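You operate a simulated robot arm through the tools that you are given. There is no shell and no other tool.

You are at the controls of a simulated two-armed robot. One attempt, no reset.

Task
Take the bolt out of the vice and shut it away in the brown crate.
Fine: wind the empty vice shut.

Only the result counts: the job must be done as asked and must still hold three seconds after the hand-in. Knocking over, shifting, dropping, spilling or breaking anything else fails it.

Robot
Two 6-joint arms with two-finger parallel grippers on one trunk, on a base that moves. Base frame: it is fixed to the floor where the robot stands at the start and does not move with it; the origin is under the middle of the robot, x ahead of it, y to its left, z up; the surface under the hand at the start is at about z = 0.8. Readings come in m, degrees, newtons and seconds.
The left shoulder is at the start at [0.05, 0.17, 1.285], the right one opposite. Each reaches about 1.092 m from its shoulder. Places, roughly: crate door [0.5, 0, 0.9]; green-banded bolt (4x4x9 cm) [0.8, 0.4, 0.8]; inside of the brown crate [0.6, 0, 0.8]; vice lever [0.4, 0.5, 0.8]; white-banded bolt (3x3x9 cm) [0.8, 0.3, 0.8]; yellow-banded bolt (4x3x9 cm) [0.4, 0.3, 1]. Payload 1.57 kg a hand.
Tool frame (each hand has its own): the origin (TCP) lies between the finger pads and is the grasp point; the fingertips stand 0.03 m ahead of it; z points along the fingers, y is the line along which they close. Largest opening 0.08 m; finger width 0.017, thickness 0.012; the body of the gripper, 0.04 by 0.082 m, starts 0.08 m behind the TCP.
Orientation is told as [roll, pitch, yaw] about the base's x, y, z axes, in that order, counted from this pose: with the fingers straight down and closing along the base's y, the tool's x points along the base's -x, its y along +y and its z along -z.

Tools
- The arms move only by the tool send_rows. It takes "left_rows", "right_rows" or both (then of equal length, played together; a hand with none holds still); each is text: rows parted by semicolons, each of 7 numbers parted by spaces: the shift along the tool's x, y, z in units of 40 mm (1.0 is 40 mm), then the turn, a rotation vector about the tool's x, y, z in units of 4 degrees (1.0 is 4 degrees), then the closure, from 0 (fully open) to 1 (shut). In form: x y z rx ry rz grip; .... A call has 1 to 20 rows; each row shifts and turns the commanded pose from where the row before left it, along the tool's axes as they then stand. A call with a number of a shift or a turn outside -1 to 1 is refused whole. Rows are played at 5 a second. More than 0.05 m and 8.6 degrees between two rows, or a gripper value outside its range, and nothing of the call is played. A pose out of reach is approached as far as the arm can. The call stops where the force on the tool passes 90 N (or 10 N more than at its start, if that is more) or the arm is blocked; 0.2 s more then pass. Each finger travels about 0.045 m/s and halts on what it meets, pressing with about 24 N; the grip force reading is that of the motor and also rises with nothing between the fingers. The clock runs only during rows and for 0.2 s after the last one: add rows that do not move to give the fingers time. It gives the time, the measured TCP pose, the force on the tool (base axes), the opening and the grip force at its end, in the units of the frame above (readings bear some noise), with the torque about the TCP (base axes, N m) and any sound that the robot's microphone picked up, and new pictures: "pictures" is both (left out), scene, wrist or none (wrist: the cameras of the hands that moved).
- Cameras (640 x 400 px; columns grow to the right, rows downward): "scene" is now at [0.0271, 0.0207, 1.8419]; the picture's right is [0.27, -0.96, 0.00], its down [-0.82, -0.23, -0.53] and it looks along [0.51, 0.14, -0.85] (base axes); focal length 260 px, centre (320, 200). "left" rides on the left gripper at [0.072, 0.007, -0.122] in its tool frame; the picture's right is [-0.09, 1.00, 0.00], its down [-0.84, -0.08, -0.54] and it looks along [-0.54, -0.05, 0.84] (tool axes); focal length 238 px, centre (320, 200). "right" rides on the right gripper at [0.072, -0.007, -0.122] in its tool frame; the picture's right is [0.09, 1.00, 0.00], its down [-0.84, 0.08, -0.54] and it looks along [-0.54, 0.05, 0.84] (tool axes); focal length 238 px, centre (320, 200). There is no depth. A picture from a camera that has moved, and an enlarged one, comes with that camera's place and axes in the base frame and with its lens.
- move_column(by): slides the trunk up (or, below 0, down) by that many m; the arms and the scene camera ride with it, the base frame stays. It gives what a move gives, with no picture.
- steer(legs): drives the robot by 1 to 6 legs, each [ahead, left, turn to the left] in m, m and degrees, along the robot's own axes; the way and the turn of a leg run together, so that a leg with both is an arc; at most 1.5 m and 180 degrees a leg. The arms and the cameras ride along, it lands a little off, and it stops where it bumps. It gives what a move gives, and a new picture of the scene camera.
- aim_head(pan, tilt): turns the head with the scene camera to pan (to the left, within 86 degrees either way) and tilt (down, from -29 to 69), counted from straight ahead of the robot. It gives what a move gives, and a new picture of the scene camera.
- zoom(camera, box): a new picture of the part [left, top, right, bottom] of that camera's present view, enlarged. The clock stands still meanwhile.
- job_done(): hands the job in; it is judged then, once.

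Places have to be worked out from the pictures, the camera data and where the tool is seen. Open the grippers and draw the arms clear of the work before you hand the job in, unless the task says otherwise.

The tools are called after "Call:" as a command line: name --argument value ..., lists and objects as JSON in quotes. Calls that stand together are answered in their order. send_rows: Moves the arms, as the interface text tells. Its arguments: {"type":"object","properties":{"left_rows":{"type":"string"},"right_rows":{"type":"string"},"pictures":{"type":"string","enum":["both","scene","wrist","none"]}},"required":[]} The other tools are called the same way: move_column (by) moves the trunk up or down; steer (legs) drives the base; aim_head (pan, tilt) turns the head that bears the scene camera; zoom (camera, box) takes an enlarged picture of a part of a camera's view; job_done () hands the job in.

At the start:

```text
time_s: 0.0
left_tcp_pos: [0.4862, 0.6538, 1.1748]
left_tcp_rot: [0.0, 0.0, 0.0]
left_ft_force: [-0.1, 0.0, -0.2]
left_moment: [0.02, 0.01, -0.01]
left_opening: 0.0799
left_grasp_force: 0.0
right_tcp_pos: [0.6563, -0.0127, 1.1741]
right_tcp_rot: [0.0, 0.0, -0.1]
right_ft_force: [0.4, -0.2, -0.6]
right_moment: [0.02, 0.02, 0.02]
right_opening: 0.0801
right_grasp_force: 0.0
trunk travel left (down, up): [-0.9, 0.07]
robot x, y, heading: [0.001, -0.0053, -0.1]
head pan, tilt (commanded): [15.8, 58.1]
```

scene: 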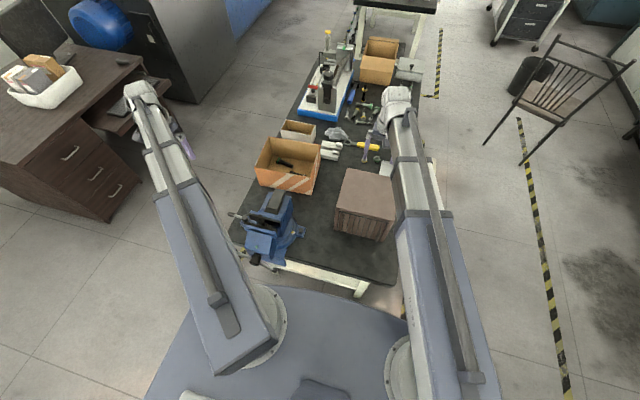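
right: 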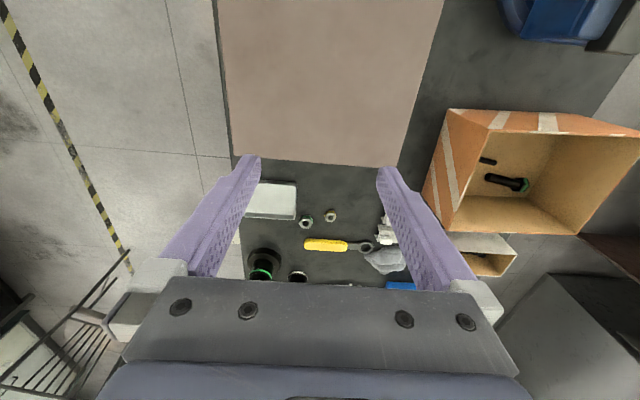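
left: 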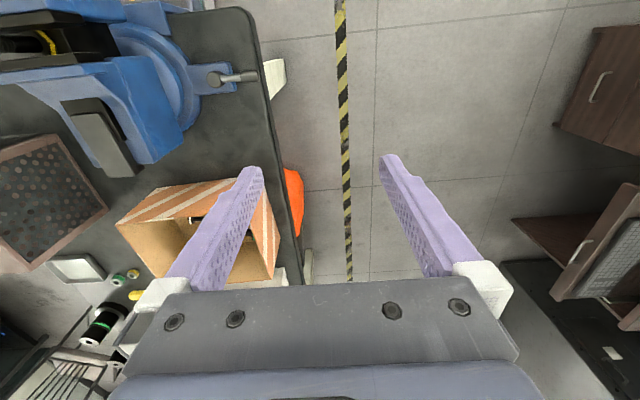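

The scene picture shows the blue vice at about (270,230) px and the brown crate at about (365,205) px. I take enlarged views of both first.

Call:
zoom --camera "scene" --box '[220, 170, 320, 270]'

Call:
zoom --camera "scene" --box '[310, 150, 410, 250]'

Call:
zoom --camera "left" --box '[0, 0, 280, 175]'

```text
4.00 times, centred on (270, 220) of scene
camera zoom: at [0.0271, 0.0207, 1.8419], right [0.27, -0.96, 0.0], down [-0.82, -0.23, -0.53], along [0.51, 0.14, -0.85], focal length 1039 px, centre (520, 120)
```

zoom: 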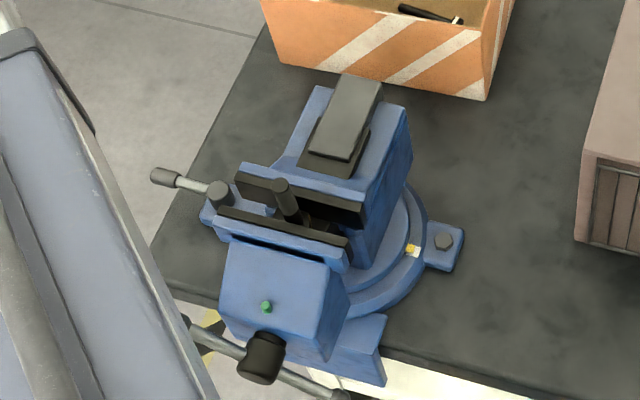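

```text
4.00 times, centred on (360, 200) of scene
camera zoom: at [0.0271, 0.0207, 1.8419], right [0.27, -0.96, 0.0], down [-0.82, -0.23, -0.53], along [0.51, 0.14, -0.85], focal length 1039 px, centre (160, 200)
```

zoom: 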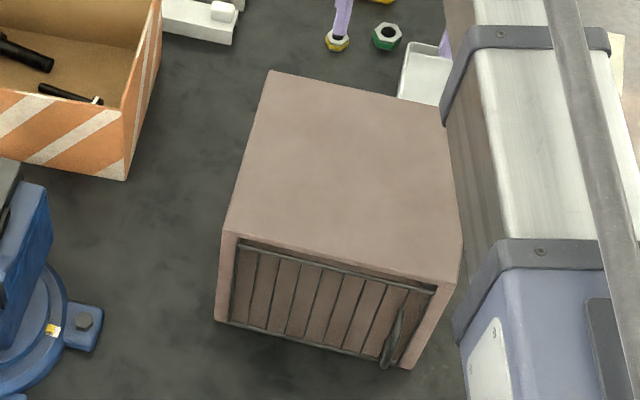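

```text
2.29 times, centred on (140, 88) of left
camera zoom: at [0.4147, 0.6604, 1.2964], right [0.09, 1.0, 0.0], down [0.84, -0.08, 0.54], along [0.54, -0.05, -0.84], focal length 545 px, centre (731, 457)
```

zoom: 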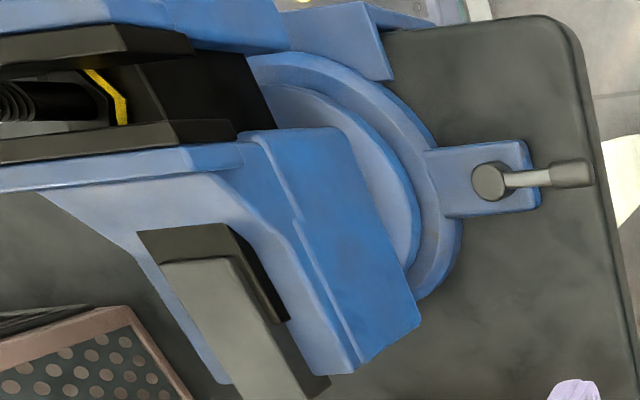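

The bolt seems to stand upright between the jaws. I enlarge more to see the bolt, the levers, and the crate door with its handle.

Call:
zoom --camera "scene" --box '[250, 190, 300, 222]'

Call:
zoom --camera "scene" --box '[330, 200, 400, 245]'

Call:
zoom --camera "left" --box '[0, 10, 100, 80]'

Call:
zoom --camera "left" --box '[0, 120, 130, 280]'

```text
12.50 times, centred on (275, 206) of scene
camera zoom: at [0.0271, 0.0207, 1.8419], right [0.27, -0.96, 0.0], down [-0.82, -0.23, -0.53], along [0.51, 0.14, -0.85], focal length 3246 px, centre (882, 125)
```

zoom: 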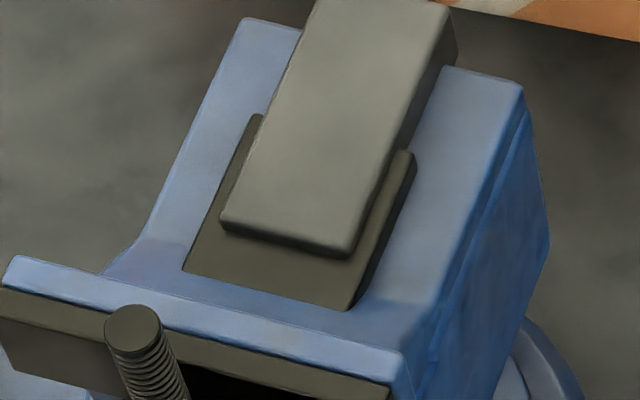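

```text
8.89 times, centred on (365, 222) of scene
camera zoom: at [0.0271, 0.0207, 1.8419], right [0.27, -0.96, 0.0], down [-0.82, -0.23, -0.53], along [0.51, 0.14, -0.85], focal length 2308 px, centre (-80, 0)
```

zoom: 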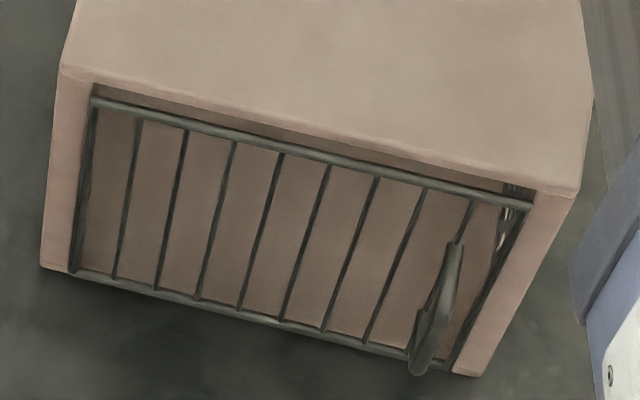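

```text
5.71 times, centred on (50, 45) of left
camera zoom: at [0.4147, 0.6604, 1.2964], right [0.09, 1.0, 0.0], down [0.84, -0.08, 0.54], along [0.54, -0.05, -0.84], focal length 1362 px, centre (1863, 1086)
```

zoom: 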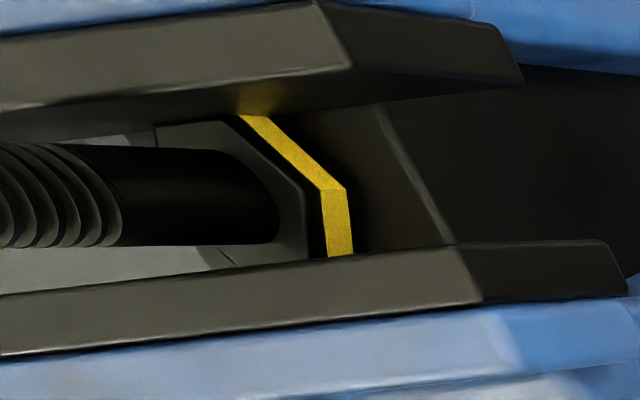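

```text
2.50 times, centred on (65, 200) of left
camera zoom: at [0.4147, 0.6604, 1.2964], right [0.09, 1.0, 0.0], down [0.84, -0.08, 0.54], along [0.54, -0.05, -0.84], focal length 596 px, centre (958, 200)
```

zoom: 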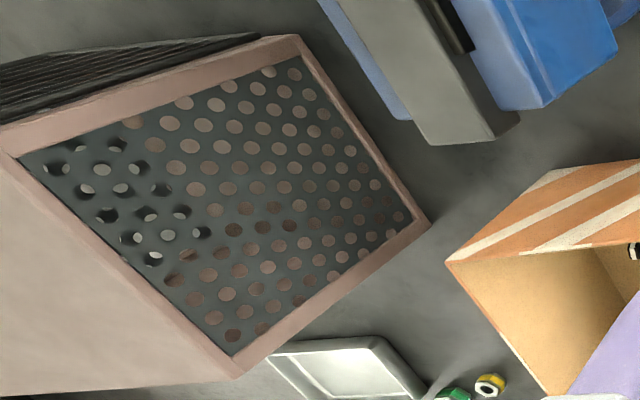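

The bolt stands threads-up with its yellow-banded head gripped low in the jaws; the crate has a barred door with a handle near its right edge. I enlarge the two candidate levers of the vice, the grey one at its left and the T-bar in front.

Call:
zoom --camera "scene" --box '[240, 208, 280, 233]'

Call:
zoom --camera "scene" --box '[240, 235, 312, 280]'

Call:
zoom --camera "left" --box '[180, 50, 276, 110]'

Call:
zoom --camera "scene" --box '[372, 208, 396, 245]'

```text
16.00 times, centred on (260, 220) of scene
camera zoom: at [0.0271, 0.0207, 1.8419], right [0.27, -0.96, 0.0], down [-0.82, -0.23, -0.53], along [0.51, 0.14, -0.85], focal length 4155 px, centre (1280, -128)
```

zoom: 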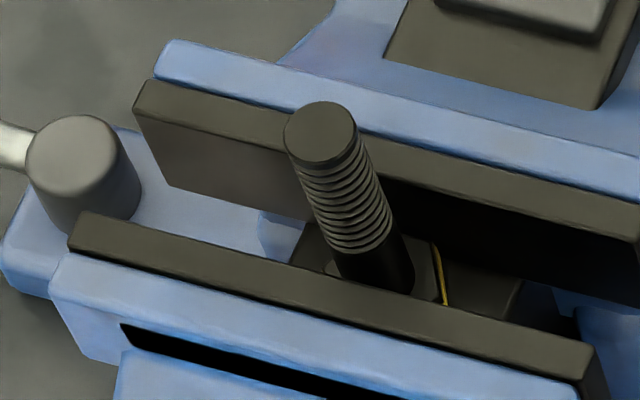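

```text
8.89 times, centred on (276, 258) of scene
camera zoom: at [0.0271, 0.0207, 1.8419], right [0.27, -0.96, 0.0], down [-0.82, -0.23, -0.53], along [0.51, 0.14, -0.85], focal length 2308 px, centre (711, -311)
```

zoom: 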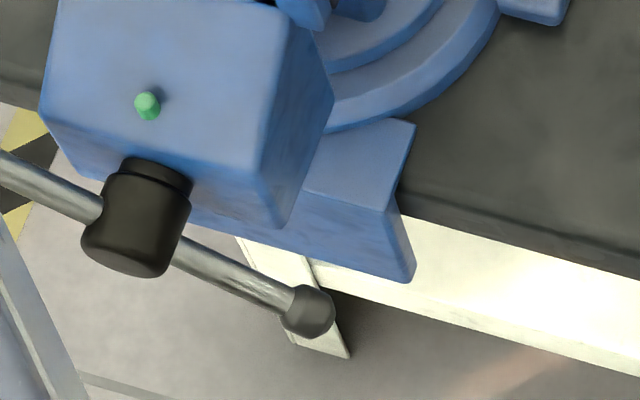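

```text
6.67 times, centred on (228, 80) of left
camera zoom: at [0.4147, 0.6604, 1.2964], right [0.09, 1.0, 0.0], down [0.84, -0.08, 0.54], along [0.54, -0.05, -0.84], focal length 1589 px, centre (933, 1000)
```

zoom: 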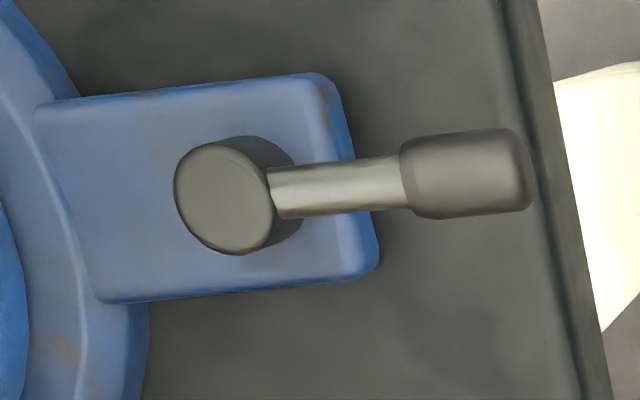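

```text
10.81 times, centred on (384, 226) of scene
camera zoom: at [0.0271, 0.0207, 1.8419], right [0.27, -0.96, 0.0], down [-0.82, -0.23, -0.53], along [0.51, 0.14, -0.85], focal length 2807 px, centre (-372, -86)
```

zoom: 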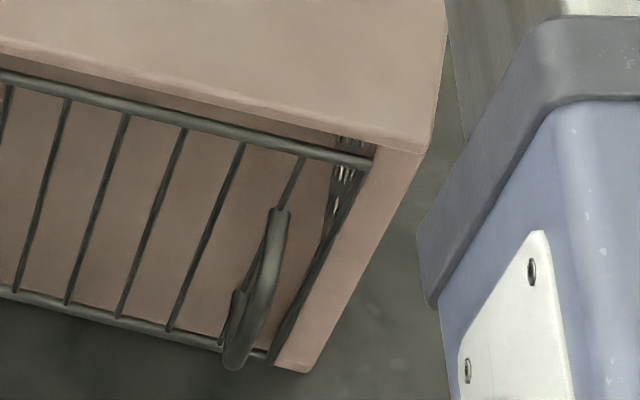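

The vice lever is the grey one at the left lug: pivot about (0.445, 0.478, 0.85), knob out to about y 0.554. The crate spans about x 0.52–0.72, y -0.12–0.095, top z 0.99, and its barred door has a vertical handle near (0.49, -0.083, 0.905). Horizontal hand poses need room, so I back the robot up 0.3 m.

Call:
steer --legs '[[-0.3, 0, 0]]'

```text
time_s: 2.0
left_tcp_pos: [0.186, 0.6532, 1.1755]
left_tcp_rot: [0.0, 0.1, -0.1]
left_ft_force: [-0.5, 0.0, 1.1]
left_moment: [0.0, -0.02, 0.04]
left_opening: 0.08
left_grasp_force: 0.0
right_tcp_pos: [0.3548, -0.0135, 1.1756]
right_tcp_rot: [0.1, 0.0, 0.0]
right_ft_force: [0.6, -0.4, -0.4]
right_moment: [0.01, -0.03, 0.01]
right_opening: 0.0801
right_grasp_force: 0.0
trunk travel left (down, up): [-0.9, 0.07]
robot x, y, heading: [-0.3007, 0.0013, 0.0]
head pan, tilt (commanded): [15.8, 58.1]
camera scene: at [-0.2737, 0.0208, 1.8419], right [0.27, -0.96, 0.0], down [-0.82, -0.23, -0.53], along [0.51, 0.14, -0.85], focal length 260 px, centre (320, 200)
```

scene: 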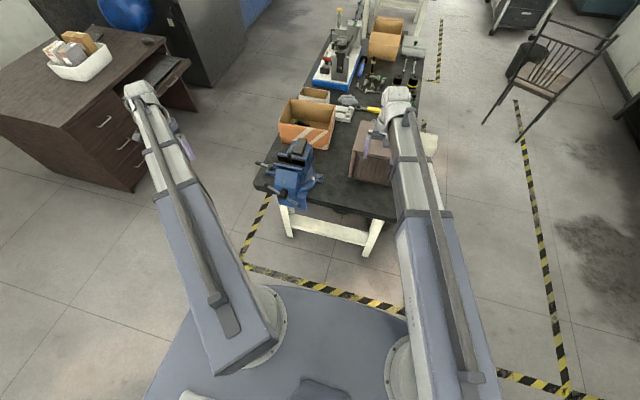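

The robot stands at x = -0.30. I re-aim the head so that the vice and the crate sit near the picture centre.

Call:
aim_head --pan 10 --tilt 50

Call:
zoom --camera "scene" --box '[230, 130, 390, 230]'

Call:
zoom --camera "right" --box '[180, 0, 640, 290]'

Call:
zoom --camera "left" --box '[0, 150, 400, 400]'

```text
time_s: 2.7
left_tcp_pos: [0.187, 0.6535, 1.1744]
left_tcp_rot: [0.0, 0.0, 0.0]
left_ft_force: [0.8, -0.7, -0.1]
left_moment: [-0.01, 0.05, 0.04]
left_opening: 0.0798
left_grasp_force: 0.1
right_tcp_pos: [0.3565, -0.0141, 1.1753]
right_tcp_rot: [-0.1, 0.0, 0.0]
right_ft_force: [-0.2, -0.1, -0.4]
right_moment: [-0.02, 0.01, 0.02]
right_opening: 0.08
right_grasp_force: 0.2
trunk travel left (down, up): [-0.9, 0.07]
robot x, y, heading: [-0.2986, -0.0037, -0.1]
head pan, tilt (commanded): [10.0, 50.0]
camera scene: at [-0.2622, 0.0153, 1.8521], right [0.17, -0.98, 0.0], down [-0.75, -0.13, -0.64], along [0.63, 0.11, -0.77], focal length 260 px, centre (320, 200)
```

scene: 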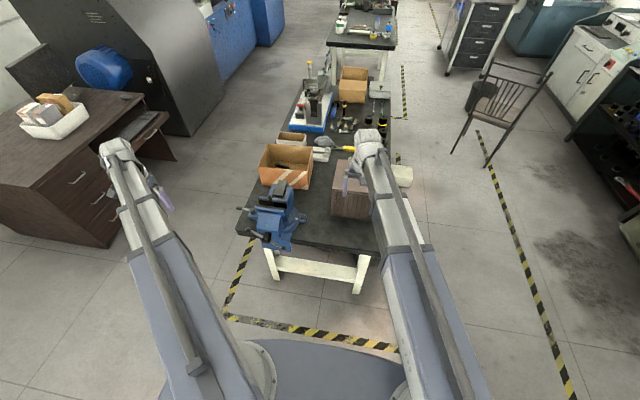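

```text
4.00 times, centred on (310, 180) of scene
camera zoom: at [-0.2622, 0.0153, 1.8521], right [0.17, -0.98, 0.0], down [-0.75, -0.13, -0.64], along [0.63, 0.11, -0.77], focal length 1039 px, centre (360, 280)
```

zoom: 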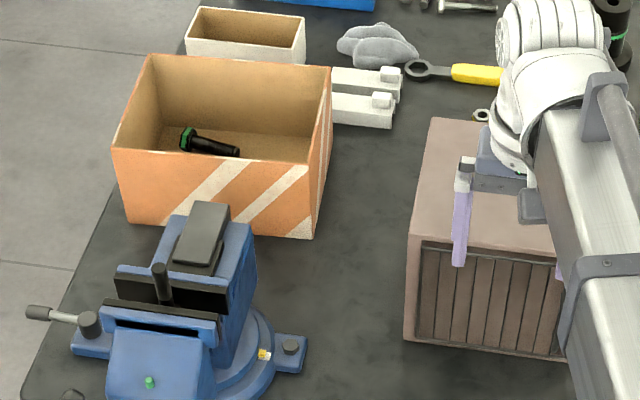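

```text
1.38 times, centred on (410, 145) of right
camera zoom: at [0.2848, -0.02, 1.2965], right [-0.09, 1.0, 0.0], down [0.84, 0.08, 0.54], along [0.54, 0.05, -0.84], focal length 329 px, centre (196, 276)
```

zoom: 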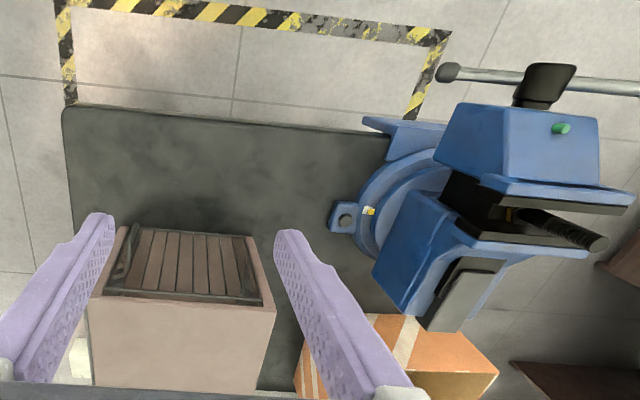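

```text
1.60 times, centred on (200, 275) of left
camera zoom: at [0.1158, 0.6604, 1.2964], right [0.09, 1.0, 0.0], down [0.84, -0.08, 0.54], along [0.54, -0.05, -0.84], focal length 381 px, centre (512, 80)
```

zoom: 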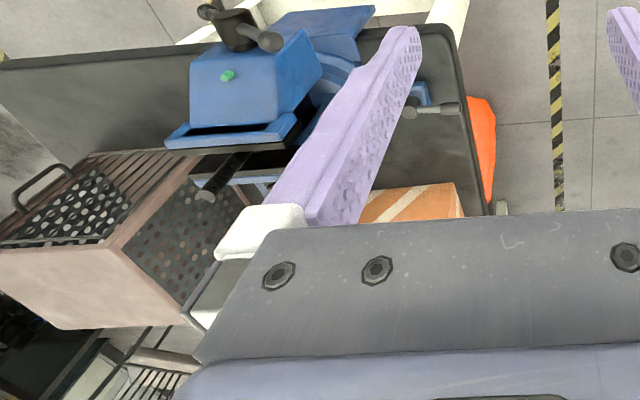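

Good oblique views of the crate door and the vice. I enlarge the door for its hinge side and latch, and the bolt in the jaws from the right hand's camera.

Call:
zoom --camera "right" --box '[240, 150, 380, 238]'

Call:
zoom --camera "right" --box '[480, 120, 640, 220]'

Call:
zoom --camera "left" --box '[0, 230, 130, 330]'

```text
4.55 times, centred on (310, 194) of right
camera zoom: at [0.2848, -0.02, 1.2965], right [-0.09, 1.0, 0.0], down [0.84, 0.08, 0.54], along [0.54, 0.05, -0.84], focal length 1083 px, centre (366, 227)
```

zoom: 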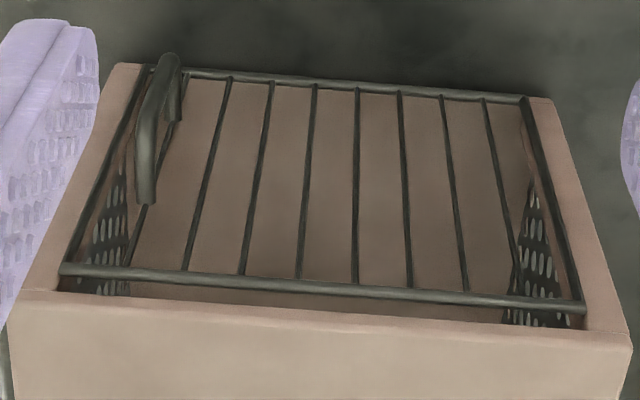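

```text
4.00 times, centred on (560, 170) of right
camera zoom: at [0.2848, -0.02, 1.2965], right [-0.09, 1.0, 0.0], down [0.84, 0.08, 0.54], along [0.54, 0.05, -0.84], focal length 953 px, centre (-640, 320)
```

zoom: 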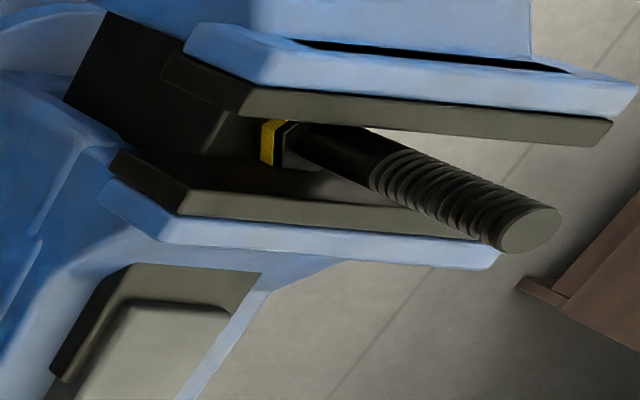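

```text
4.00 times, centred on (65, 280) of left
camera zoom: at [0.1158, 0.6604, 1.2964], right [0.09, 1.0, 0.0], down [0.84, -0.08, 0.54], along [0.54, -0.05, -0.84], focal length 953 px, centre (1340, -120)
```

zoom: 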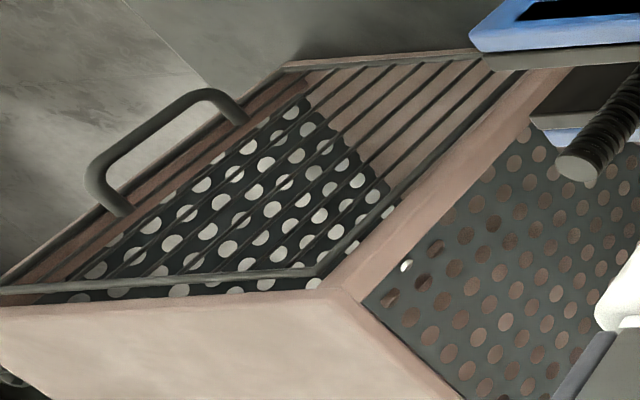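

The door is a barred frame hinged on its left side, with a D handle: vertical bar near (0.49, -0.085), z 0.86–0.93. The bolt's top is at (0.385, 0.340, 1.042), the jaw tops at z 1.00. I turn the right hand in two steps so that it points forward (10 degrees down) with its camera on top; this is the first half.

Call:
send_rows --right_rows "0 0 0 -0.8035 0 0.9576 0; 0 0 0 -0.8035 0 0.9576 0; 0 0 0 -0.8035 0 0.9576 0; 0 0 0 -0.8035 0 0.9576 0; 0 0 0 -0.8035 0 0.9576 0; 0 0 0 -0.8035 0 0.9576 0; 0 0 0 -0.8035 0 0.9576 0; 0 0 0 -0.8035 0 0.9576 0; 0 0 0 -0.8035 0 0.9576 0; 0 0 0 -0.8035 0 0.9576 0; 0 0 0 -0.8035 0 0.9576 0; 0 0 0 -0.8035 0 0.9576 0; 0 0 0 -0.8035 0 0.9576 0; 0 0 0 -0.8035 0 0.9576 0; 0 0 0 -0.8035 0 0.9576 0; 0 0 0 -0.8035 0 0.9576 0; 0 0 0 -0.8035 0 0.9576 0; 0 0 0 -0.8035 0 0.9576 0" --pictures "both"

```text
time_s: 6.5
left_tcp_pos: [0.186, 0.6534, 1.1754]
left_tcp_rot: [0.0, 0.0, 0.0]
left_ft_force: [-0.4, -0.5, -0.3]
left_moment: [0.04, -0.03, 0.02]
left_opening: 0.0799
left_grasp_force: 0.0
right_tcp_pos: [0.3565, -0.0138, 1.2652]
right_tcp_rot: [47.5, 29.5, -61.7]
right_ft_force: [-0.4, -1.2, -0.1]
right_moment: [-0.01, -0.03, 0.02]
right_opening: 0.0799
right_grasp_force: 0.0
right hand out of reach, approached as far as the arm can: row 3, 5, 6, 7, 8, 9, 10, 11, 12, 13, 14, 15, 16, 17, 18
trunk travel left (down, up): [-0.9, 0.07]
robot x, y, heading: [-0.2972, 0.0012, 0.1]
head pan, tilt (commanded): [10.0, 50.0]
camera scene: at [-0.2629, 0.0153, 1.8522], right [0.17, -0.98, 0.0], down [-0.75, -0.13, -0.64], along [0.63, 0.11, -0.77], focal length 260 px, centre (320, 200)
camera right: at [0.2618, -0.0365, 1.3683], right [0.73, 0.07, 0.68], down [0.14, -0.99, -0.04], along [0.67, 0.13, -0.73], focal length 238 px, centre (320, 200)
```

scene: 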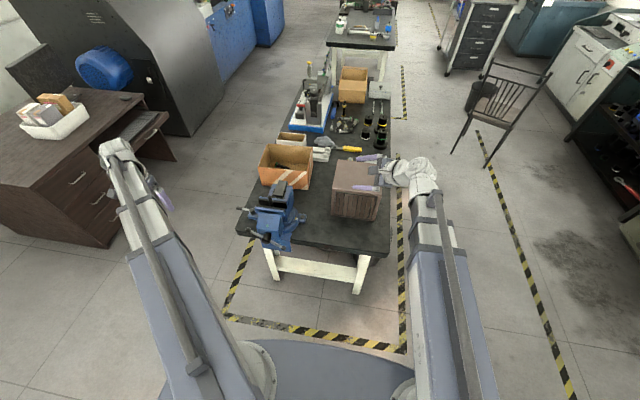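
right: 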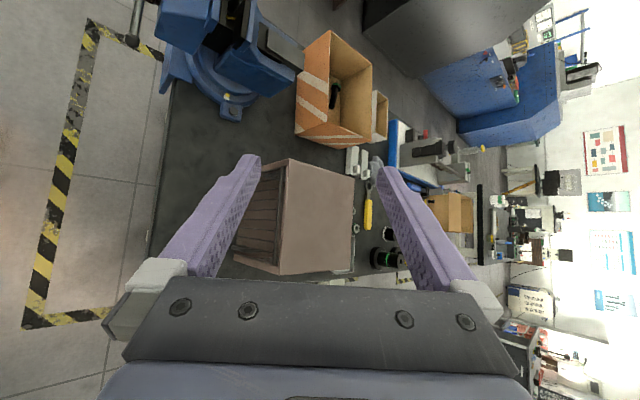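

The right hand holds the turn but stands 9 cm higher than commanded: too folded near the body. I move it 0.12 m forward above the crate's height and watch whether it regains the commanded height.

Call:
send_rows --right_rows "-0.4134 0.766 0.4925 0 0 0 0; -0.4134 0.766 0.4925 0 0 0 0; -0.4134 0.766 0.4925 0 0 0 0; 0 0 0 0 0 0 0; 0 0 0 0 0 0 0" --pictures "none"

```text
time_s: 7.7
left_tcp_pos: [0.1869, 0.654, 1.1737]
left_tcp_rot: [0.1, 0.1, 0.0]
left_ft_force: [0.4, 0.1, 0.3]
left_moment: [0.02, 0.03, 0.02]
left_opening: 0.08
left_grasp_force: 0.0
right_tcp_pos: [0.4769, -0.0145, 1.2645]
right_tcp_rot: [47.4, 29.4, -61.7]
right_ft_force: [-0.7, 0.2, 0.1]
right_moment: [0.01, 0.0, 0.02]
right_opening: 0.08
right_grasp_force: 0.0
trunk travel left (down, up): [-0.9, 0.07]
robot x, y, heading: [-0.3005, -0.0011, 0.3]
head pan, tilt (commanded): [10.0, 50.0]
```

The forward move went through exactly. I play the second half of the turn here, clear above the crate.

Call:
send_rows --right_rows "0 0 0 -0.8035 0 0.9576 0; 0 0 0 -0.8035 0 0.9576 0; 0 0 0 -0.8035 0 0.9576 0; 0 0 0 -0.8035 0 0.9576 0; 0 0 0 -0.8035 0 0.9576 0; 0 0 0 -0.8035 0 0.9576 0; 0 0 0 -0.8035 0 0.9576 0; 0 0 0 -0.8035 0 0.9576 0; 0 0 0 -0.8035 0 0.9576 0; 0 0 0 -0.8035 0 0.9576 0; 0 0 0 -0.8035 0 0.9576 0; 0 0 0 -0.8035 0 0.9576 0; 0 0 0 -0.8035 0 0.9576 0; 0 0 0 -0.8035 0 0.9576 0; 0 0 0 -0.8035 0 0.9576 0; 0 0 0 -0.8035 0 0.9576 0; 0 0 0 -0.8035 0 0.9576 0; 0 0 0 -0.8035 0 0.9576 0" --pictures "both"

```text
time_s: 11.5
left_tcp_pos: [0.1871, 0.6532, 1.175]
left_tcp_rot: [0.1, -0.1, -0.1]
left_ft_force: [0.3, 0.1, -0.3]
left_moment: [-0.02, 0.03, 0.02]
left_opening: 0.0801
left_grasp_force: 0.0
right_tcp_pos: [0.4852, -0.065, 1.3546]
right_tcp_rot: [24.5, 78.8, -146.7]
right_ft_force: [-0.2, 0.1, 0.0]
right_moment: [0.0, 0.01, 0.03]
right_opening: 0.0798
right_grasp_force: 0.0
right hand out of reach, approached as far as the arm can: row 1, 2, 3, 4, 5, 6, 7, 8, 9, 10, 11, 12, 13, 14, 15, 16, 17, 18
trunk travel left (down, up): [-0.9, 0.07]
robot x, y, heading: [-0.296, 0.002, -0.1]
head pan, tilt (commanded): [10.0, 50.0]
camera scene: at [-0.2626, 0.0149, 1.8522], right [0.17, -0.98, 0.0], down [-0.75, -0.13, -0.64], along [0.63, 0.11, -0.77], focal length 260 px, centre (320, 200)
camera right: at [0.3772, -0.0682, 1.4473], right [0.18, -0.97, 0.17], down [-0.65, -0.24, -0.72], along [0.74, 0.02, -0.67], focal length 238 px, centre (320, 200)
```

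scene: 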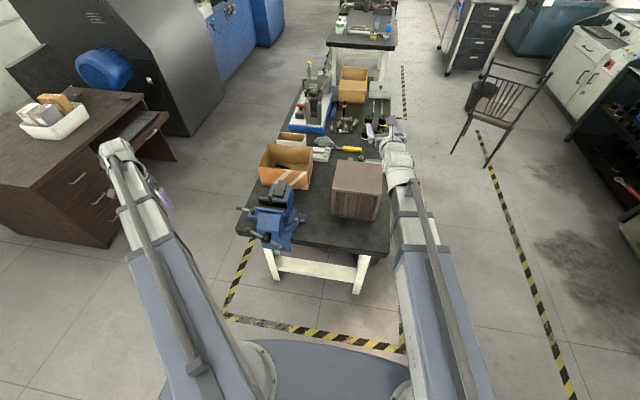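
right: 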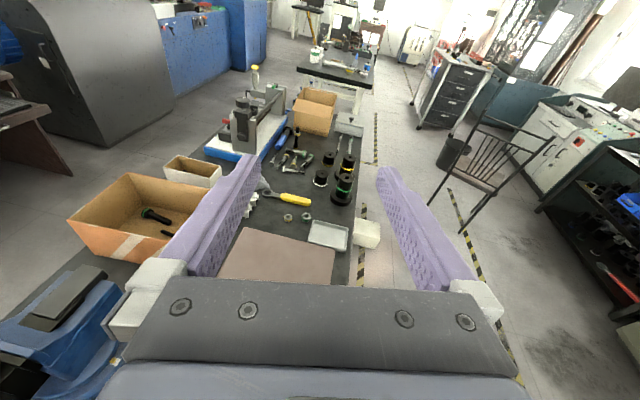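

The hand now points forward, about 8 degrees short of the aim and higher than commanded. I test a straight descent of 0.12 m to see whether the position is free or limited.

Call:
send_rows --right_rows "-0.981 -0.08 0.177 0 0 0 0; -0.981 -0.08 0.177 0 0 0 0; -0.981 -0.08 0.177 0 0 0 0; 0 0 0 0 0 0 0" --pictures "none"

```text
time_s: 12.5
left_tcp_pos: [0.1865, 0.6546, 1.1748]
left_tcp_rot: [0.0, 0.1, 0.0]
left_ft_force: [0.4, -0.5, 0.0]
left_moment: [-0.01, -0.01, -0.05]
left_opening: 0.0798
left_grasp_force: 0.1
right_tcp_pos: [0.4843, -0.0647, 1.355]
right_tcp_rot: [24.7, 78.7, -146.3]
right_ft_force: [0.3, 0.3, 0.0]
right_moment: [0.03, -0.03, -0.02]
right_opening: 0.0797
right_grasp_force: 0.1
right hand out of reach, approached as far as the arm can: row 1, 2, 3
trunk travel left (down, up): [-0.9, 0.07]
robot x, y, heading: [-0.2991, 0.0003, 0.1]
head pan, tilt (commanded): [10.0, 50.0]
```

The hand did not move: the wrist sits at the arm's inner reach limit (about 0.5 m from the shoulder). I back up another 0.15 m and then lower the trunk 0.15 m, which gives room for level-hand poses in front of the crate.

Call:
steer --legs '[[-0.15, 0, 0]]'

Call:
move_column --by -0.15

```text
time_s: 13.9
left_tcp_pos: [0.0379, 0.6545, 1.1745]
left_tcp_rot: [0.0, -0.1, 0.0]
left_ft_force: [-0.4, -0.1, -0.2]
left_moment: [0.0, -0.06, 0.01]
left_opening: 0.08
left_grasp_force: 0.1
right_tcp_pos: [0.3361, -0.0629, 1.3564]
right_tcp_rot: [24.9, 78.8, -146.1]
right_ft_force: [-0.8, 0.1, -0.1]
right_moment: [0.01, 0.01, -0.02]
right_opening: 0.0798
right_grasp_force: 0.1
trunk travel left (down, up): [-0.9, 0.07]
robot x, y, heading: [-0.4458, -0.0021, -0.0]
head pan, tilt (commanded): [10.0, 50.0]
camera scene: at [-0.4125, 0.0153, 1.8522], right [0.17, -0.98, 0.0], down [-0.75, -0.13, -0.64], along [0.63, 0.11, -0.77], focal length 260 px, centre (320, 200)
```

scene: 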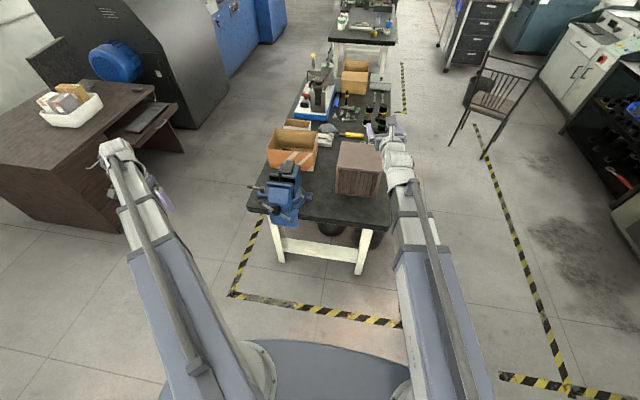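

```text
time_s: 15.6
left_tcp_pos: [0.0383, 0.6534, 1.0252]
left_tcp_rot: [0.0, 0.0, 0.0]
left_ft_force: [-0.2, 0.3, 0.3]
left_moment: [-0.01, 0.01, -0.01]
left_opening: 0.0802
left_grasp_force: 0.0
right_tcp_pos: [0.3356, -0.0637, 1.2065]
right_tcp_rot: [24.6, 78.7, -146.2]
right_ft_force: [0.1, -0.9, 0.1]
right_moment: [0.01, 0.01, 0.01]
right_opening: 0.0798
right_grasp_force: 0.0
trunk travel left (down, up): [-0.75, 0.22]
robot x, y, heading: [-0.4492, 0.0002, -0.2]
head pan, tilt (commanded): [10.0, 50.0]
```

There is room now. I bring the right hand 7 cm forward and a little down while correcting the remaining 10 degrees of turn.

Call:
send_rows --right_rows "-0.245 0.14 0.40 -0.41 -0.008 0.304 0; -0.245 0.14 0.40 -0.41 -0.008 0.304 0; -0.245 0.14 0.40 -0.41 -0.008 0.304 0; -0.245 0.14 0.40 -0.41 -0.008 0.304 0; -0.245 0.14 0.40 -0.41 -0.008 0.304 0; 0 0 0 0 0 0 0" --pictures "none"

```text
time_s: 17.0
left_tcp_pos: [0.0399, 0.654, 1.025]
left_tcp_rot: [0.1, 0.0, -0.1]
left_ft_force: [1.0, -0.6, 0.3]
left_moment: [-0.02, 0.0, -0.01]
left_opening: 0.0797
left_grasp_force: 0.0
right_tcp_pos: [0.4161, -0.16, 1.207]
right_tcp_rot: [0.4, 80.1, -178.0]
right_ft_force: [0.4, 0.8, 0.7]
right_moment: [0.02, 0.01, 0.0]
right_opening: 0.0801
right_grasp_force: 0.1
right hand out of reach, approached as far as the arm can: row 1, 2, 3, 4, 5
trunk travel left (down, up): [-0.75, 0.22]
robot x, y, heading: [-0.4461, 0.0017, -0.1]
head pan, tilt (commanded): [10.0, 50.0]
```

Orientation is now right (pitch 80, yaw -178), but y and z are off the command, so another joint limits it. I look at how the right arm is folded.

Call:
zoom --camera "scene" --box '[320, 80, 560, 400]'

Call:
zoom --camera "left" --box '[0, 0, 640, 400]'

Call:
aim_head --pan -20 --tilt 60

```text
1.25 times, centred on (440, 240) of scene
camera zoom: at [-0.4104, 0.0154, 1.7022], right [0.17, -0.98, 0.0], down [-0.75, -0.13, -0.64], along [0.63, 0.11, -0.77], focal length 325 px, centre (170, 150)
```

zoom: 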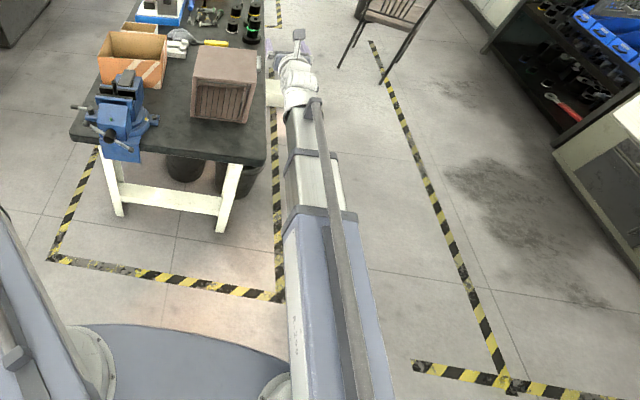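

```text
1.00 times, centred on (320, 200) of left (not enlarged: the box is as wide or as high as the picture)
camera zoom: at [-0.0325, 0.6607, 1.1464], right [0.09, 1.0, 0.0], down [0.84, -0.08, 0.54], along [0.54, -0.05, -0.84], focal length 238 px, centre (320, 200)
```

zoom: 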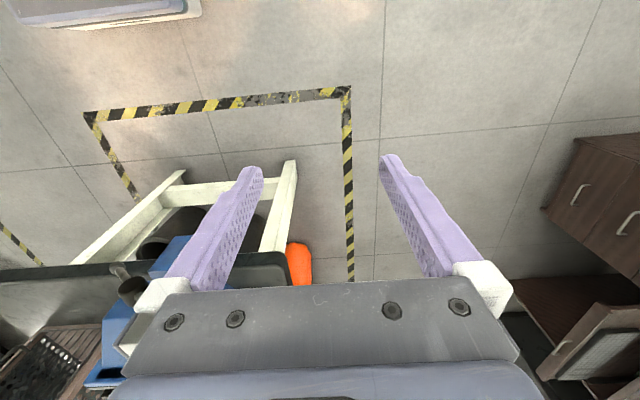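

```text
time_s: 18.0
left_tcp_pos: [0.0401, 0.6538, 1.0239]
left_tcp_rot: [0.1, 0.1, 0.0]
left_ft_force: [0.6, -0.4, 0.7]
left_moment: [0.04, -0.02, -0.01]
left_opening: 0.08
left_grasp_force: 0.0
right_tcp_pos: [0.4161, -0.1598, 1.2062]
right_tcp_rot: [0.2, 80.1, -178.0]
right_ft_force: [-0.2, -0.2, -0.4]
right_moment: [-0.03, -0.01, -0.04]
right_opening: 0.08
right_grasp_force: 0.0
trunk travel left (down, up): [-0.75, 0.22]
robot x, y, heading: [-0.4418, 0.0021, -0.1]
head pan, tilt (commanded): [-20.0, 60.0]
camera scene: at [-0.4233, -0.0209, 1.6896], right [-0.34, -0.94, 0.0], down [-0.81, 0.29, -0.5], along [0.47, -0.17, -0.87], focal length 260 px, centre (320, 200)
```

scene: 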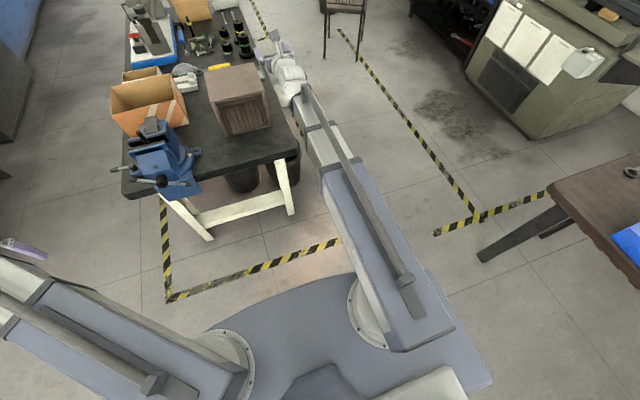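

The arm turns out to be a telescopic boom with a wrist; in this flipped pose the hand seems unable to point to the right of its boom. Shifting the base 0.25 m to the left puts the right shoulder in line with the work (hand above everything at z 1.2), so I do that and re-aim the head.

Call:
steer --legs '[[0, 0.25, 0]]'

Call:
aim_head --pan -10 --tilt 45

```text
time_s: 19.8
left_tcp_pos: [0.0378, 0.9079, 1.023]
left_tcp_rot: [0.0, 0.0, 0.1]
left_ft_force: [0.2, -0.7, -1.0]
left_moment: [-0.02, -0.01, -0.03]
left_opening: 0.08
left_grasp_force: 0.2
right_tcp_pos: [0.4167, 0.094, 1.2074]
right_tcp_rot: [0.6, 80.0, -177.6]
right_ft_force: [0.0, 0.2, 0.6]
right_moment: [-0.05, 0.02, 0.02]
right_opening: 0.0799
right_grasp_force: 0.1
trunk travel left (down, up): [-0.75, 0.22]
robot x, y, heading: [-0.4477, 0.2513, 0.5]
head pan, tilt (commanded): [-20.0, 60.0]
camera scene: at [-0.4237, 0.232, 1.6896], right [-0.34, -0.94, 0.0], down [-0.81, 0.29, -0.5], along [0.47, -0.17, -0.87], focal length 260 px, centre (320, 200)
```

scene: 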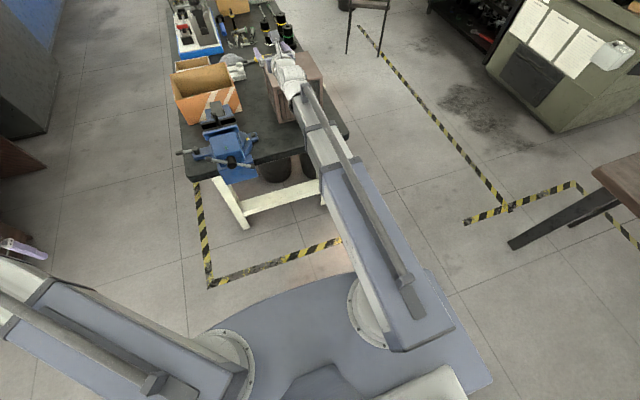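

```text
time_s: 20.6
left_tcp_pos: [0.0352, 0.9073, 1.0237]
left_tcp_rot: [0.1, 0.0, 0.1]
left_ft_force: [0.5, -0.2, 0.5]
left_moment: [-0.04, -0.01, -0.01]
left_opening: 0.0799
left_grasp_force: 0.1
right_tcp_pos: [0.4148, 0.0942, 1.2067]
right_tcp_rot: [0.3, 80.1, -177.8]
right_ft_force: [0.3, -1.1, -0.8]
right_moment: [-0.02, 0.01, 0.0]
right_opening: 0.0799
right_grasp_force: 0.0
trunk travel left (down, up): [-0.75, 0.22]
robot x, y, heading: [-0.451, 0.2494, 0.1]
head pan, tilt (commanded): [-10.0, 45.0]
camera scene: at [-0.4064, 0.2391, 1.709], right [-0.17, -0.99, 0.0], down [-0.7, 0.12, -0.71], along [0.7, -0.12, -0.71], focal length 260 px, centre (320, 200)
```

scene: 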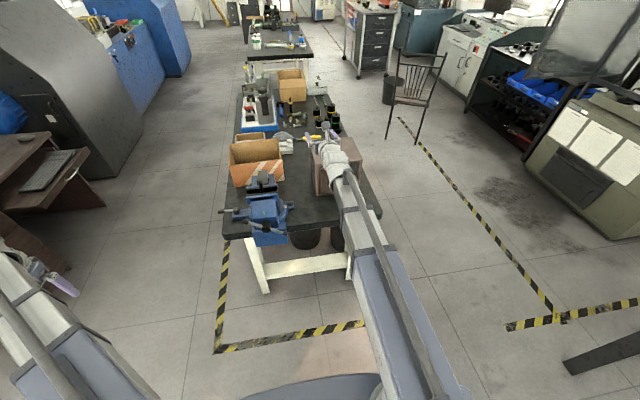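

Now the hand heads straight on from its shoulder. I move it right and down to a spot above and in front of the crate door.

Call:
send_rows --right_rows "-0.54 0.895 0.033 0 0 0 0; -0.54 0.895 0.033 0 0 0 0; -0.54 0.895 0.033 0 0 0 0; -0.54 0.895 0.033 0 0 0 0; -0.54 0.895 0.033 0 0 0 0; 0 0 0 0 0 0 0" --pictures "none"

```text
time_s: 22.0
left_tcp_pos: [0.0369, 0.9067, 1.026]
left_tcp_rot: [0.0, 0.0, 0.2]
left_ft_force: [-0.6, -0.5, -0.6]
left_moment: [0.0, 0.01, 0.02]
left_opening: 0.0799
left_grasp_force: 0.0
right_tcp_pos: [0.4092, -0.086, 1.2067]
right_tcp_rot: [0.4, 80.0, -177.8]
right_ft_force: [0.7, -0.2, 0.1]
right_moment: [-0.03, -0.04, 0.02]
right_opening: 0.0801
right_grasp_force: 0.1
right hand out of reach, approached as far as the arm can: row 1, 2, 3, 4, 5
trunk travel left (down, up): [-0.75, 0.22]
robot x, y, heading: [-0.4488, 0.2478, 0.3]
head pan, tilt (commanded): [-10.0, 45.0]
```

Sideways motion worked, but the height stayed at 1.207. To learn whether the boom itself cannot tilt lower, I test a 0.12 m straight descent with the free left hand (open floor below it), and turn the right hand 12 degrees further down at the same time.

Call:
send_rows --left_rows "0 0 1 0 0 0 0; 0 0 1 0 0 0 0; 0 0 1 0 0 0 0; 0 0 0 0 0 0 0" --right_rows "0 0 0 0 -1 0 0; 0 0 0 0 -1 0 0; 0 0 0 0 -1 0 0; 0 0 0 0 0 0 0" --pictures "none"

```text
time_s: 23.0
left_tcp_pos: [0.0364, 0.9068, 1.0252]
left_tcp_rot: [-0.1, 0.0, 0.1]
left_ft_force: [-0.5, -0.2, -0.2]
left_moment: [-0.01, 0.02, -0.05]
left_opening: 0.0801
left_grasp_force: 0.0
left hand out of reach, approached as far as the arm can: row 1, 2, 3
right_tcp_pos: [0.4089, -0.0863, 1.1618]
right_tcp_rot: [0.1, 68.3, -178.2]
right_ft_force: [-0.2, 1.2, 0.7]
right_moment: [-0.03, 0.0, -0.01]
right_opening: 0.08
right_grasp_force: 0.0
right hand out of reach, approached as far as the arm can: row 1, 2, 3
trunk travel left (down, up): [-0.75, 0.22]
robot x, y, heading: [-0.4482, 0.2528, 0.3]
head pan, tilt (commanded): [-10.0, 45.0]
```

Key finding: all readings fit a wrist at a fixed height (shoulder + 0.11 m) with the TCP 0.22 m from it, so heights may be set only by the trunk. I check whether the hands can rise on their own.

Call:
send_rows --left_rows "0 0 -1 0 0 0 0; 0 0 -1 0 0 0 0; 0 0 0 0 0 0 0" --pictures "none"

```text
time_s: 23.8
left_tcp_pos: [0.0374, 0.905, 1.0259]
left_tcp_rot: [0.0, 0.0, 0.3]
left_ft_force: [0.0, -0.4, -0.3]
left_moment: [0.0, 0.0, -0.02]
left_opening: 0.0798
left_grasp_force: 0.0
left hand out of reach, approached as far as the arm can: row 1, 2
right_tcp_pos: [0.4089, -0.0869, 1.1614]
right_tcp_rot: [0.1, 68.2, -178.1]
right_ft_force: [0.4, 0.4, 0.4]
right_moment: [-0.01, 0.0, 0.04]
right_opening: 0.0799
right_grasp_force: 0.1
trunk travel left (down, up): [-0.75, 0.22]
robot x, y, heading: [-0.4479, 0.2525, 0.2]
head pan, tilt (commanded): [-10.0, 45.0]
```

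Confirmed: heights come only from the trunk; the rows control x, y and orientation. I bring the right hand back to 10 degrees below level, then lower the trunk 0.31 m so that its grasp point comes to handle height (about 0.896), in front of the door.

Call:
send_rows --right_rows "0 0 0 0 1 0 0; 0 0 0 0 1 0 0; 0 0 0 0 0.95 0 0; 0 0 0 0 0 0 0" --pictures "none"

Call:
move_column --by -0.2

Call:
zoom --camera "right" --box '[0, 0, 640, 400]'

Call:
zoom --camera "scene" --box '[200, 100, 440, 250]'

```text
time_s: 24.8
left_tcp_pos: [0.0381, 0.9071, 1.0235]
left_tcp_rot: [0.1, 0.0, 0.2]
left_ft_force: [-0.5, 0.1, -0.5]
left_moment: [0.01, -0.02, -0.02]
left_opening: 0.0802
left_grasp_force: 0.1
right_tcp_pos: [0.4093, -0.0862, 1.2064]
right_tcp_rot: [0.4, 79.8, -177.7]
right_ft_force: [0.0, 0.1, -0.1]
right_moment: [0.02, 0.01, 0.01]
right_opening: 0.0795
right_grasp_force: 0.0
right hand out of reach, approached as far as the arm can: row 1, 2, 3
trunk travel left (down, up): [-0.75, 0.22]
robot x, y, heading: [-0.4465, 0.2534, 0.0]
head pan, tilt (commanded): [-10.0, 45.0]
```

```text
time_s: 26.9
left_tcp_pos: [0.0375, 0.9063, 0.8243]
left_tcp_rot: [0.0, 0.0, 0.3]
left_ft_force: [-0.5, -0.4, 0.7]
left_moment: [-0.02, 0.03, 0.0]
left_opening: 0.0798
left_grasp_force: 0.1
right_tcp_pos: [0.4087, -0.0862, 1.0055]
right_tcp_rot: [0.3, 79.7, -177.9]
right_ft_force: [0.6, 0.0, 0.0]
right_moment: [-0.02, -0.02, -0.02]
right_opening: 0.08
right_grasp_force: 0.1
trunk travel left (down, up): [-0.55, 0.42]
robot x, y, heading: [-0.4458, 0.2531, 0.1]
head pan, tilt (commanded): [-10.0, 45.0]
```

```text
1.00 times, centred on (320, 200) of right (not enlarged: the box is as wide or as high as the picture)
camera zoom: at [0.3024, -0.0823, 1.0981], right [0.05, -0.99, 0.09], down [-0.68, -0.1, -0.73], along [0.73, -0.03, -0.68], focal length 238 px, centre (320, 200)
```

zoom: 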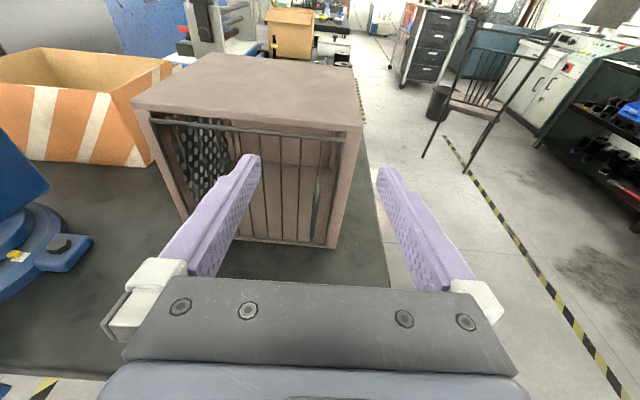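

```text
2.67 times, centred on (320, 175) of scene
camera zoom: at [-0.4064, 0.239, 1.5091], right [-0.17, -0.99, 0.0], down [-0.7, 0.12, -0.71], along [0.7, -0.12, -0.71], focal length 692 px, centre (320, 267)
```

zoom: 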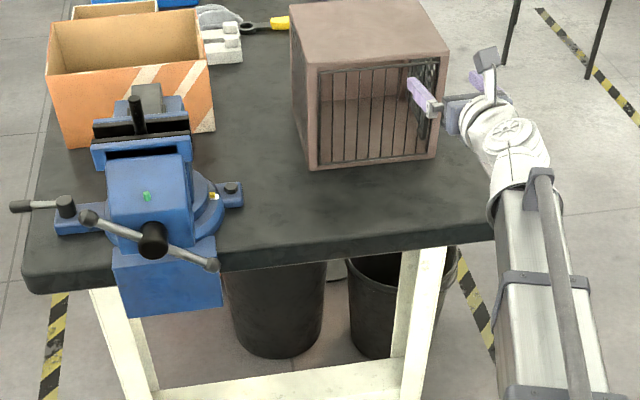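

The hand is level in front of the crate at z 1.005, and the handle appears ahead of it. I enlarge the door in the wrist view and scene view to fix the handle's place.

Call:
zoom --camera "right" --box '[260, 100, 380, 250]'

Call:
zoom --camera "scene" --box '[312, 115, 372, 165]'

```text
2.67 times, centred on (320, 175) of right
camera zoom: at [0.3024, -0.0823, 1.0981], right [0.05, -0.99, 0.09], down [-0.68, -0.1, -0.73], along [0.73, -0.03, -0.68], focal length 636 px, centre (320, 267)
```

zoom: 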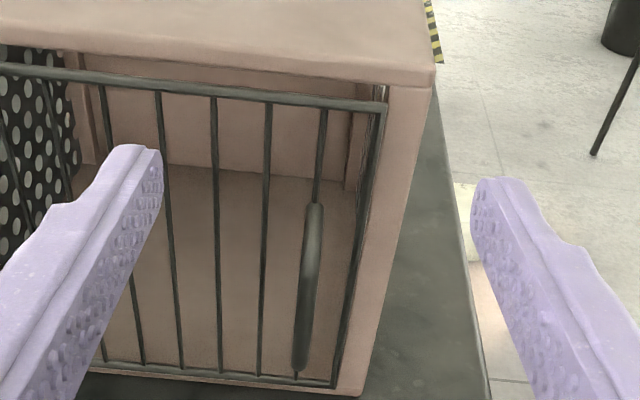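

```text
8.00 times, centred on (342, 140) of scene
camera zoom: at [-0.4064, 0.239, 1.5091], right [-0.17, -0.99, 0.0], down [-0.7, 0.12, -0.71], along [0.7, -0.12, -0.71], focal length 2077 px, centre (144, 680)
```

zoom: 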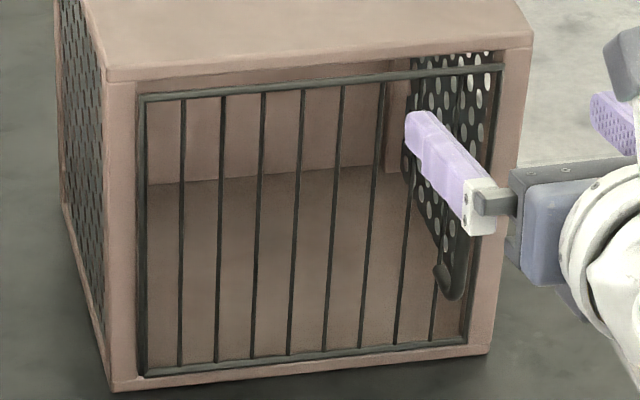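

Handle bar at about x 0.495, y -0.084, z 0.856–0.955. I lower the trunk 0.105 m so that the grasp point comes to z 0.90 in front of it.

Call:
move_column --by -0.105

Call:
zoom --camera "right" --box '[160, 50, 480, 250]'

```text
time_s: 28.3
left_tcp_pos: [0.0374, 0.9067, 0.7192]
left_tcp_rot: [0.0, 0.0, 0.2]
left_ft_force: [-0.4, -0.5, 0.2]
left_moment: [0.01, 0.03, -0.02]
left_opening: 0.0798
left_grasp_force: 0.1
right_tcp_pos: [0.4086, -0.0868, 0.8998]
right_tcp_rot: [0.3, 79.7, -178.0]
right_ft_force: [-0.4, 0.6, 0.3]
right_moment: [0.02, 0.0, 0.0]
right_opening: 0.0801
right_grasp_force: 0.0
trunk travel left (down, up): [-0.445, 0.525]
robot x, y, heading: [-0.4476, 0.252, 0.1]
head pan, tilt (commanded): [-10.0, 45.0]
```

```text
2.00 times, centred on (320, 150) of right
camera zoom: at [0.3024, -0.0823, 0.9931], right [0.05, -0.99, 0.09], down [-0.68, -0.1, -0.73], along [0.73, -0.03, -0.68], focal length 477 px, centre (320, 300)
```

zoom: 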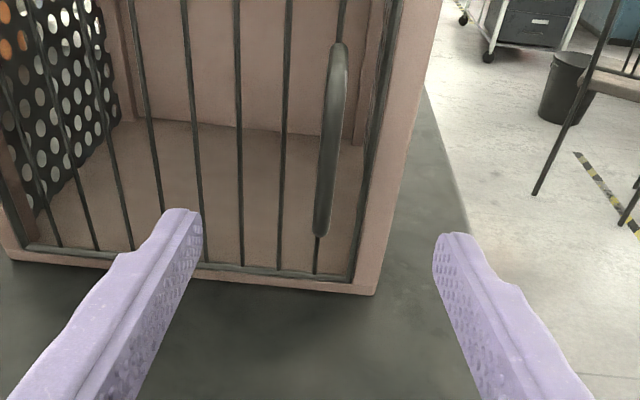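

The bar's middle triangulates to (0.497, -0.085, 0.903), right between the open fingers. I move 7.6 cm forward so that the bar sits between the pads, then close on it.

Call:
send_rows --right_rows "0 0 0.65 0 0 0 0; 0 0 0.65 0 0 0 0; 0 0 0.6 0 0 0 0; 0 0 0 0 0 0 0" --pictures "wrist"

```text
time_s: 29.3
left_tcp_pos: [0.0372, 0.9074, 0.7199]
left_tcp_rot: [0.0, 0.0, 0.2]
left_ft_force: [-1.3, -0.4, -0.2]
left_moment: [0.0, -0.02, 0.02]
left_opening: 0.0799
left_grasp_force: 0.0
right_tcp_pos: [0.4831, -0.0838, 0.9007]
right_tcp_rot: [0.4, 79.6, -178.0]
right_ft_force: [-3.6, -1.2, 0.2]
right_moment: [0.07, -0.05, 0.07]
right_opening: 0.0792
right_grasp_force: 0.1
right hand out of reach, approached as far as the arm can: row 1, 2, 3
trunk travel left (down, up): [-0.445, 0.525]
robot x, y, heading: [-0.4463, 0.2536, -0.1]
head pan, tilt (commanded): [-10.0, 45.0]
camera right: at [0.377, -0.08, 0.993], right [0.05, -0.99, 0.09], down [-0.68, -0.1, -0.73], along [0.73, -0.03, -0.68], focal length 238 px, centre (320, 200)
```

right: 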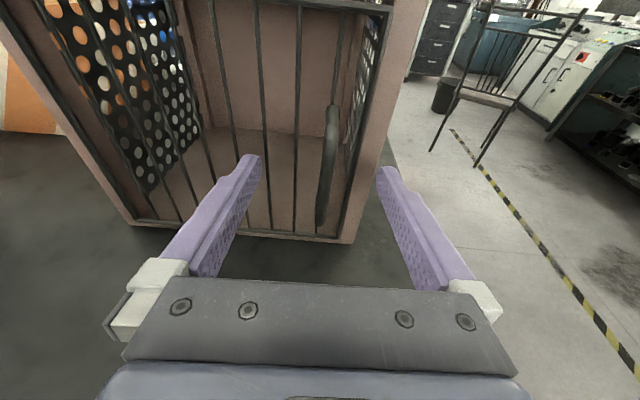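

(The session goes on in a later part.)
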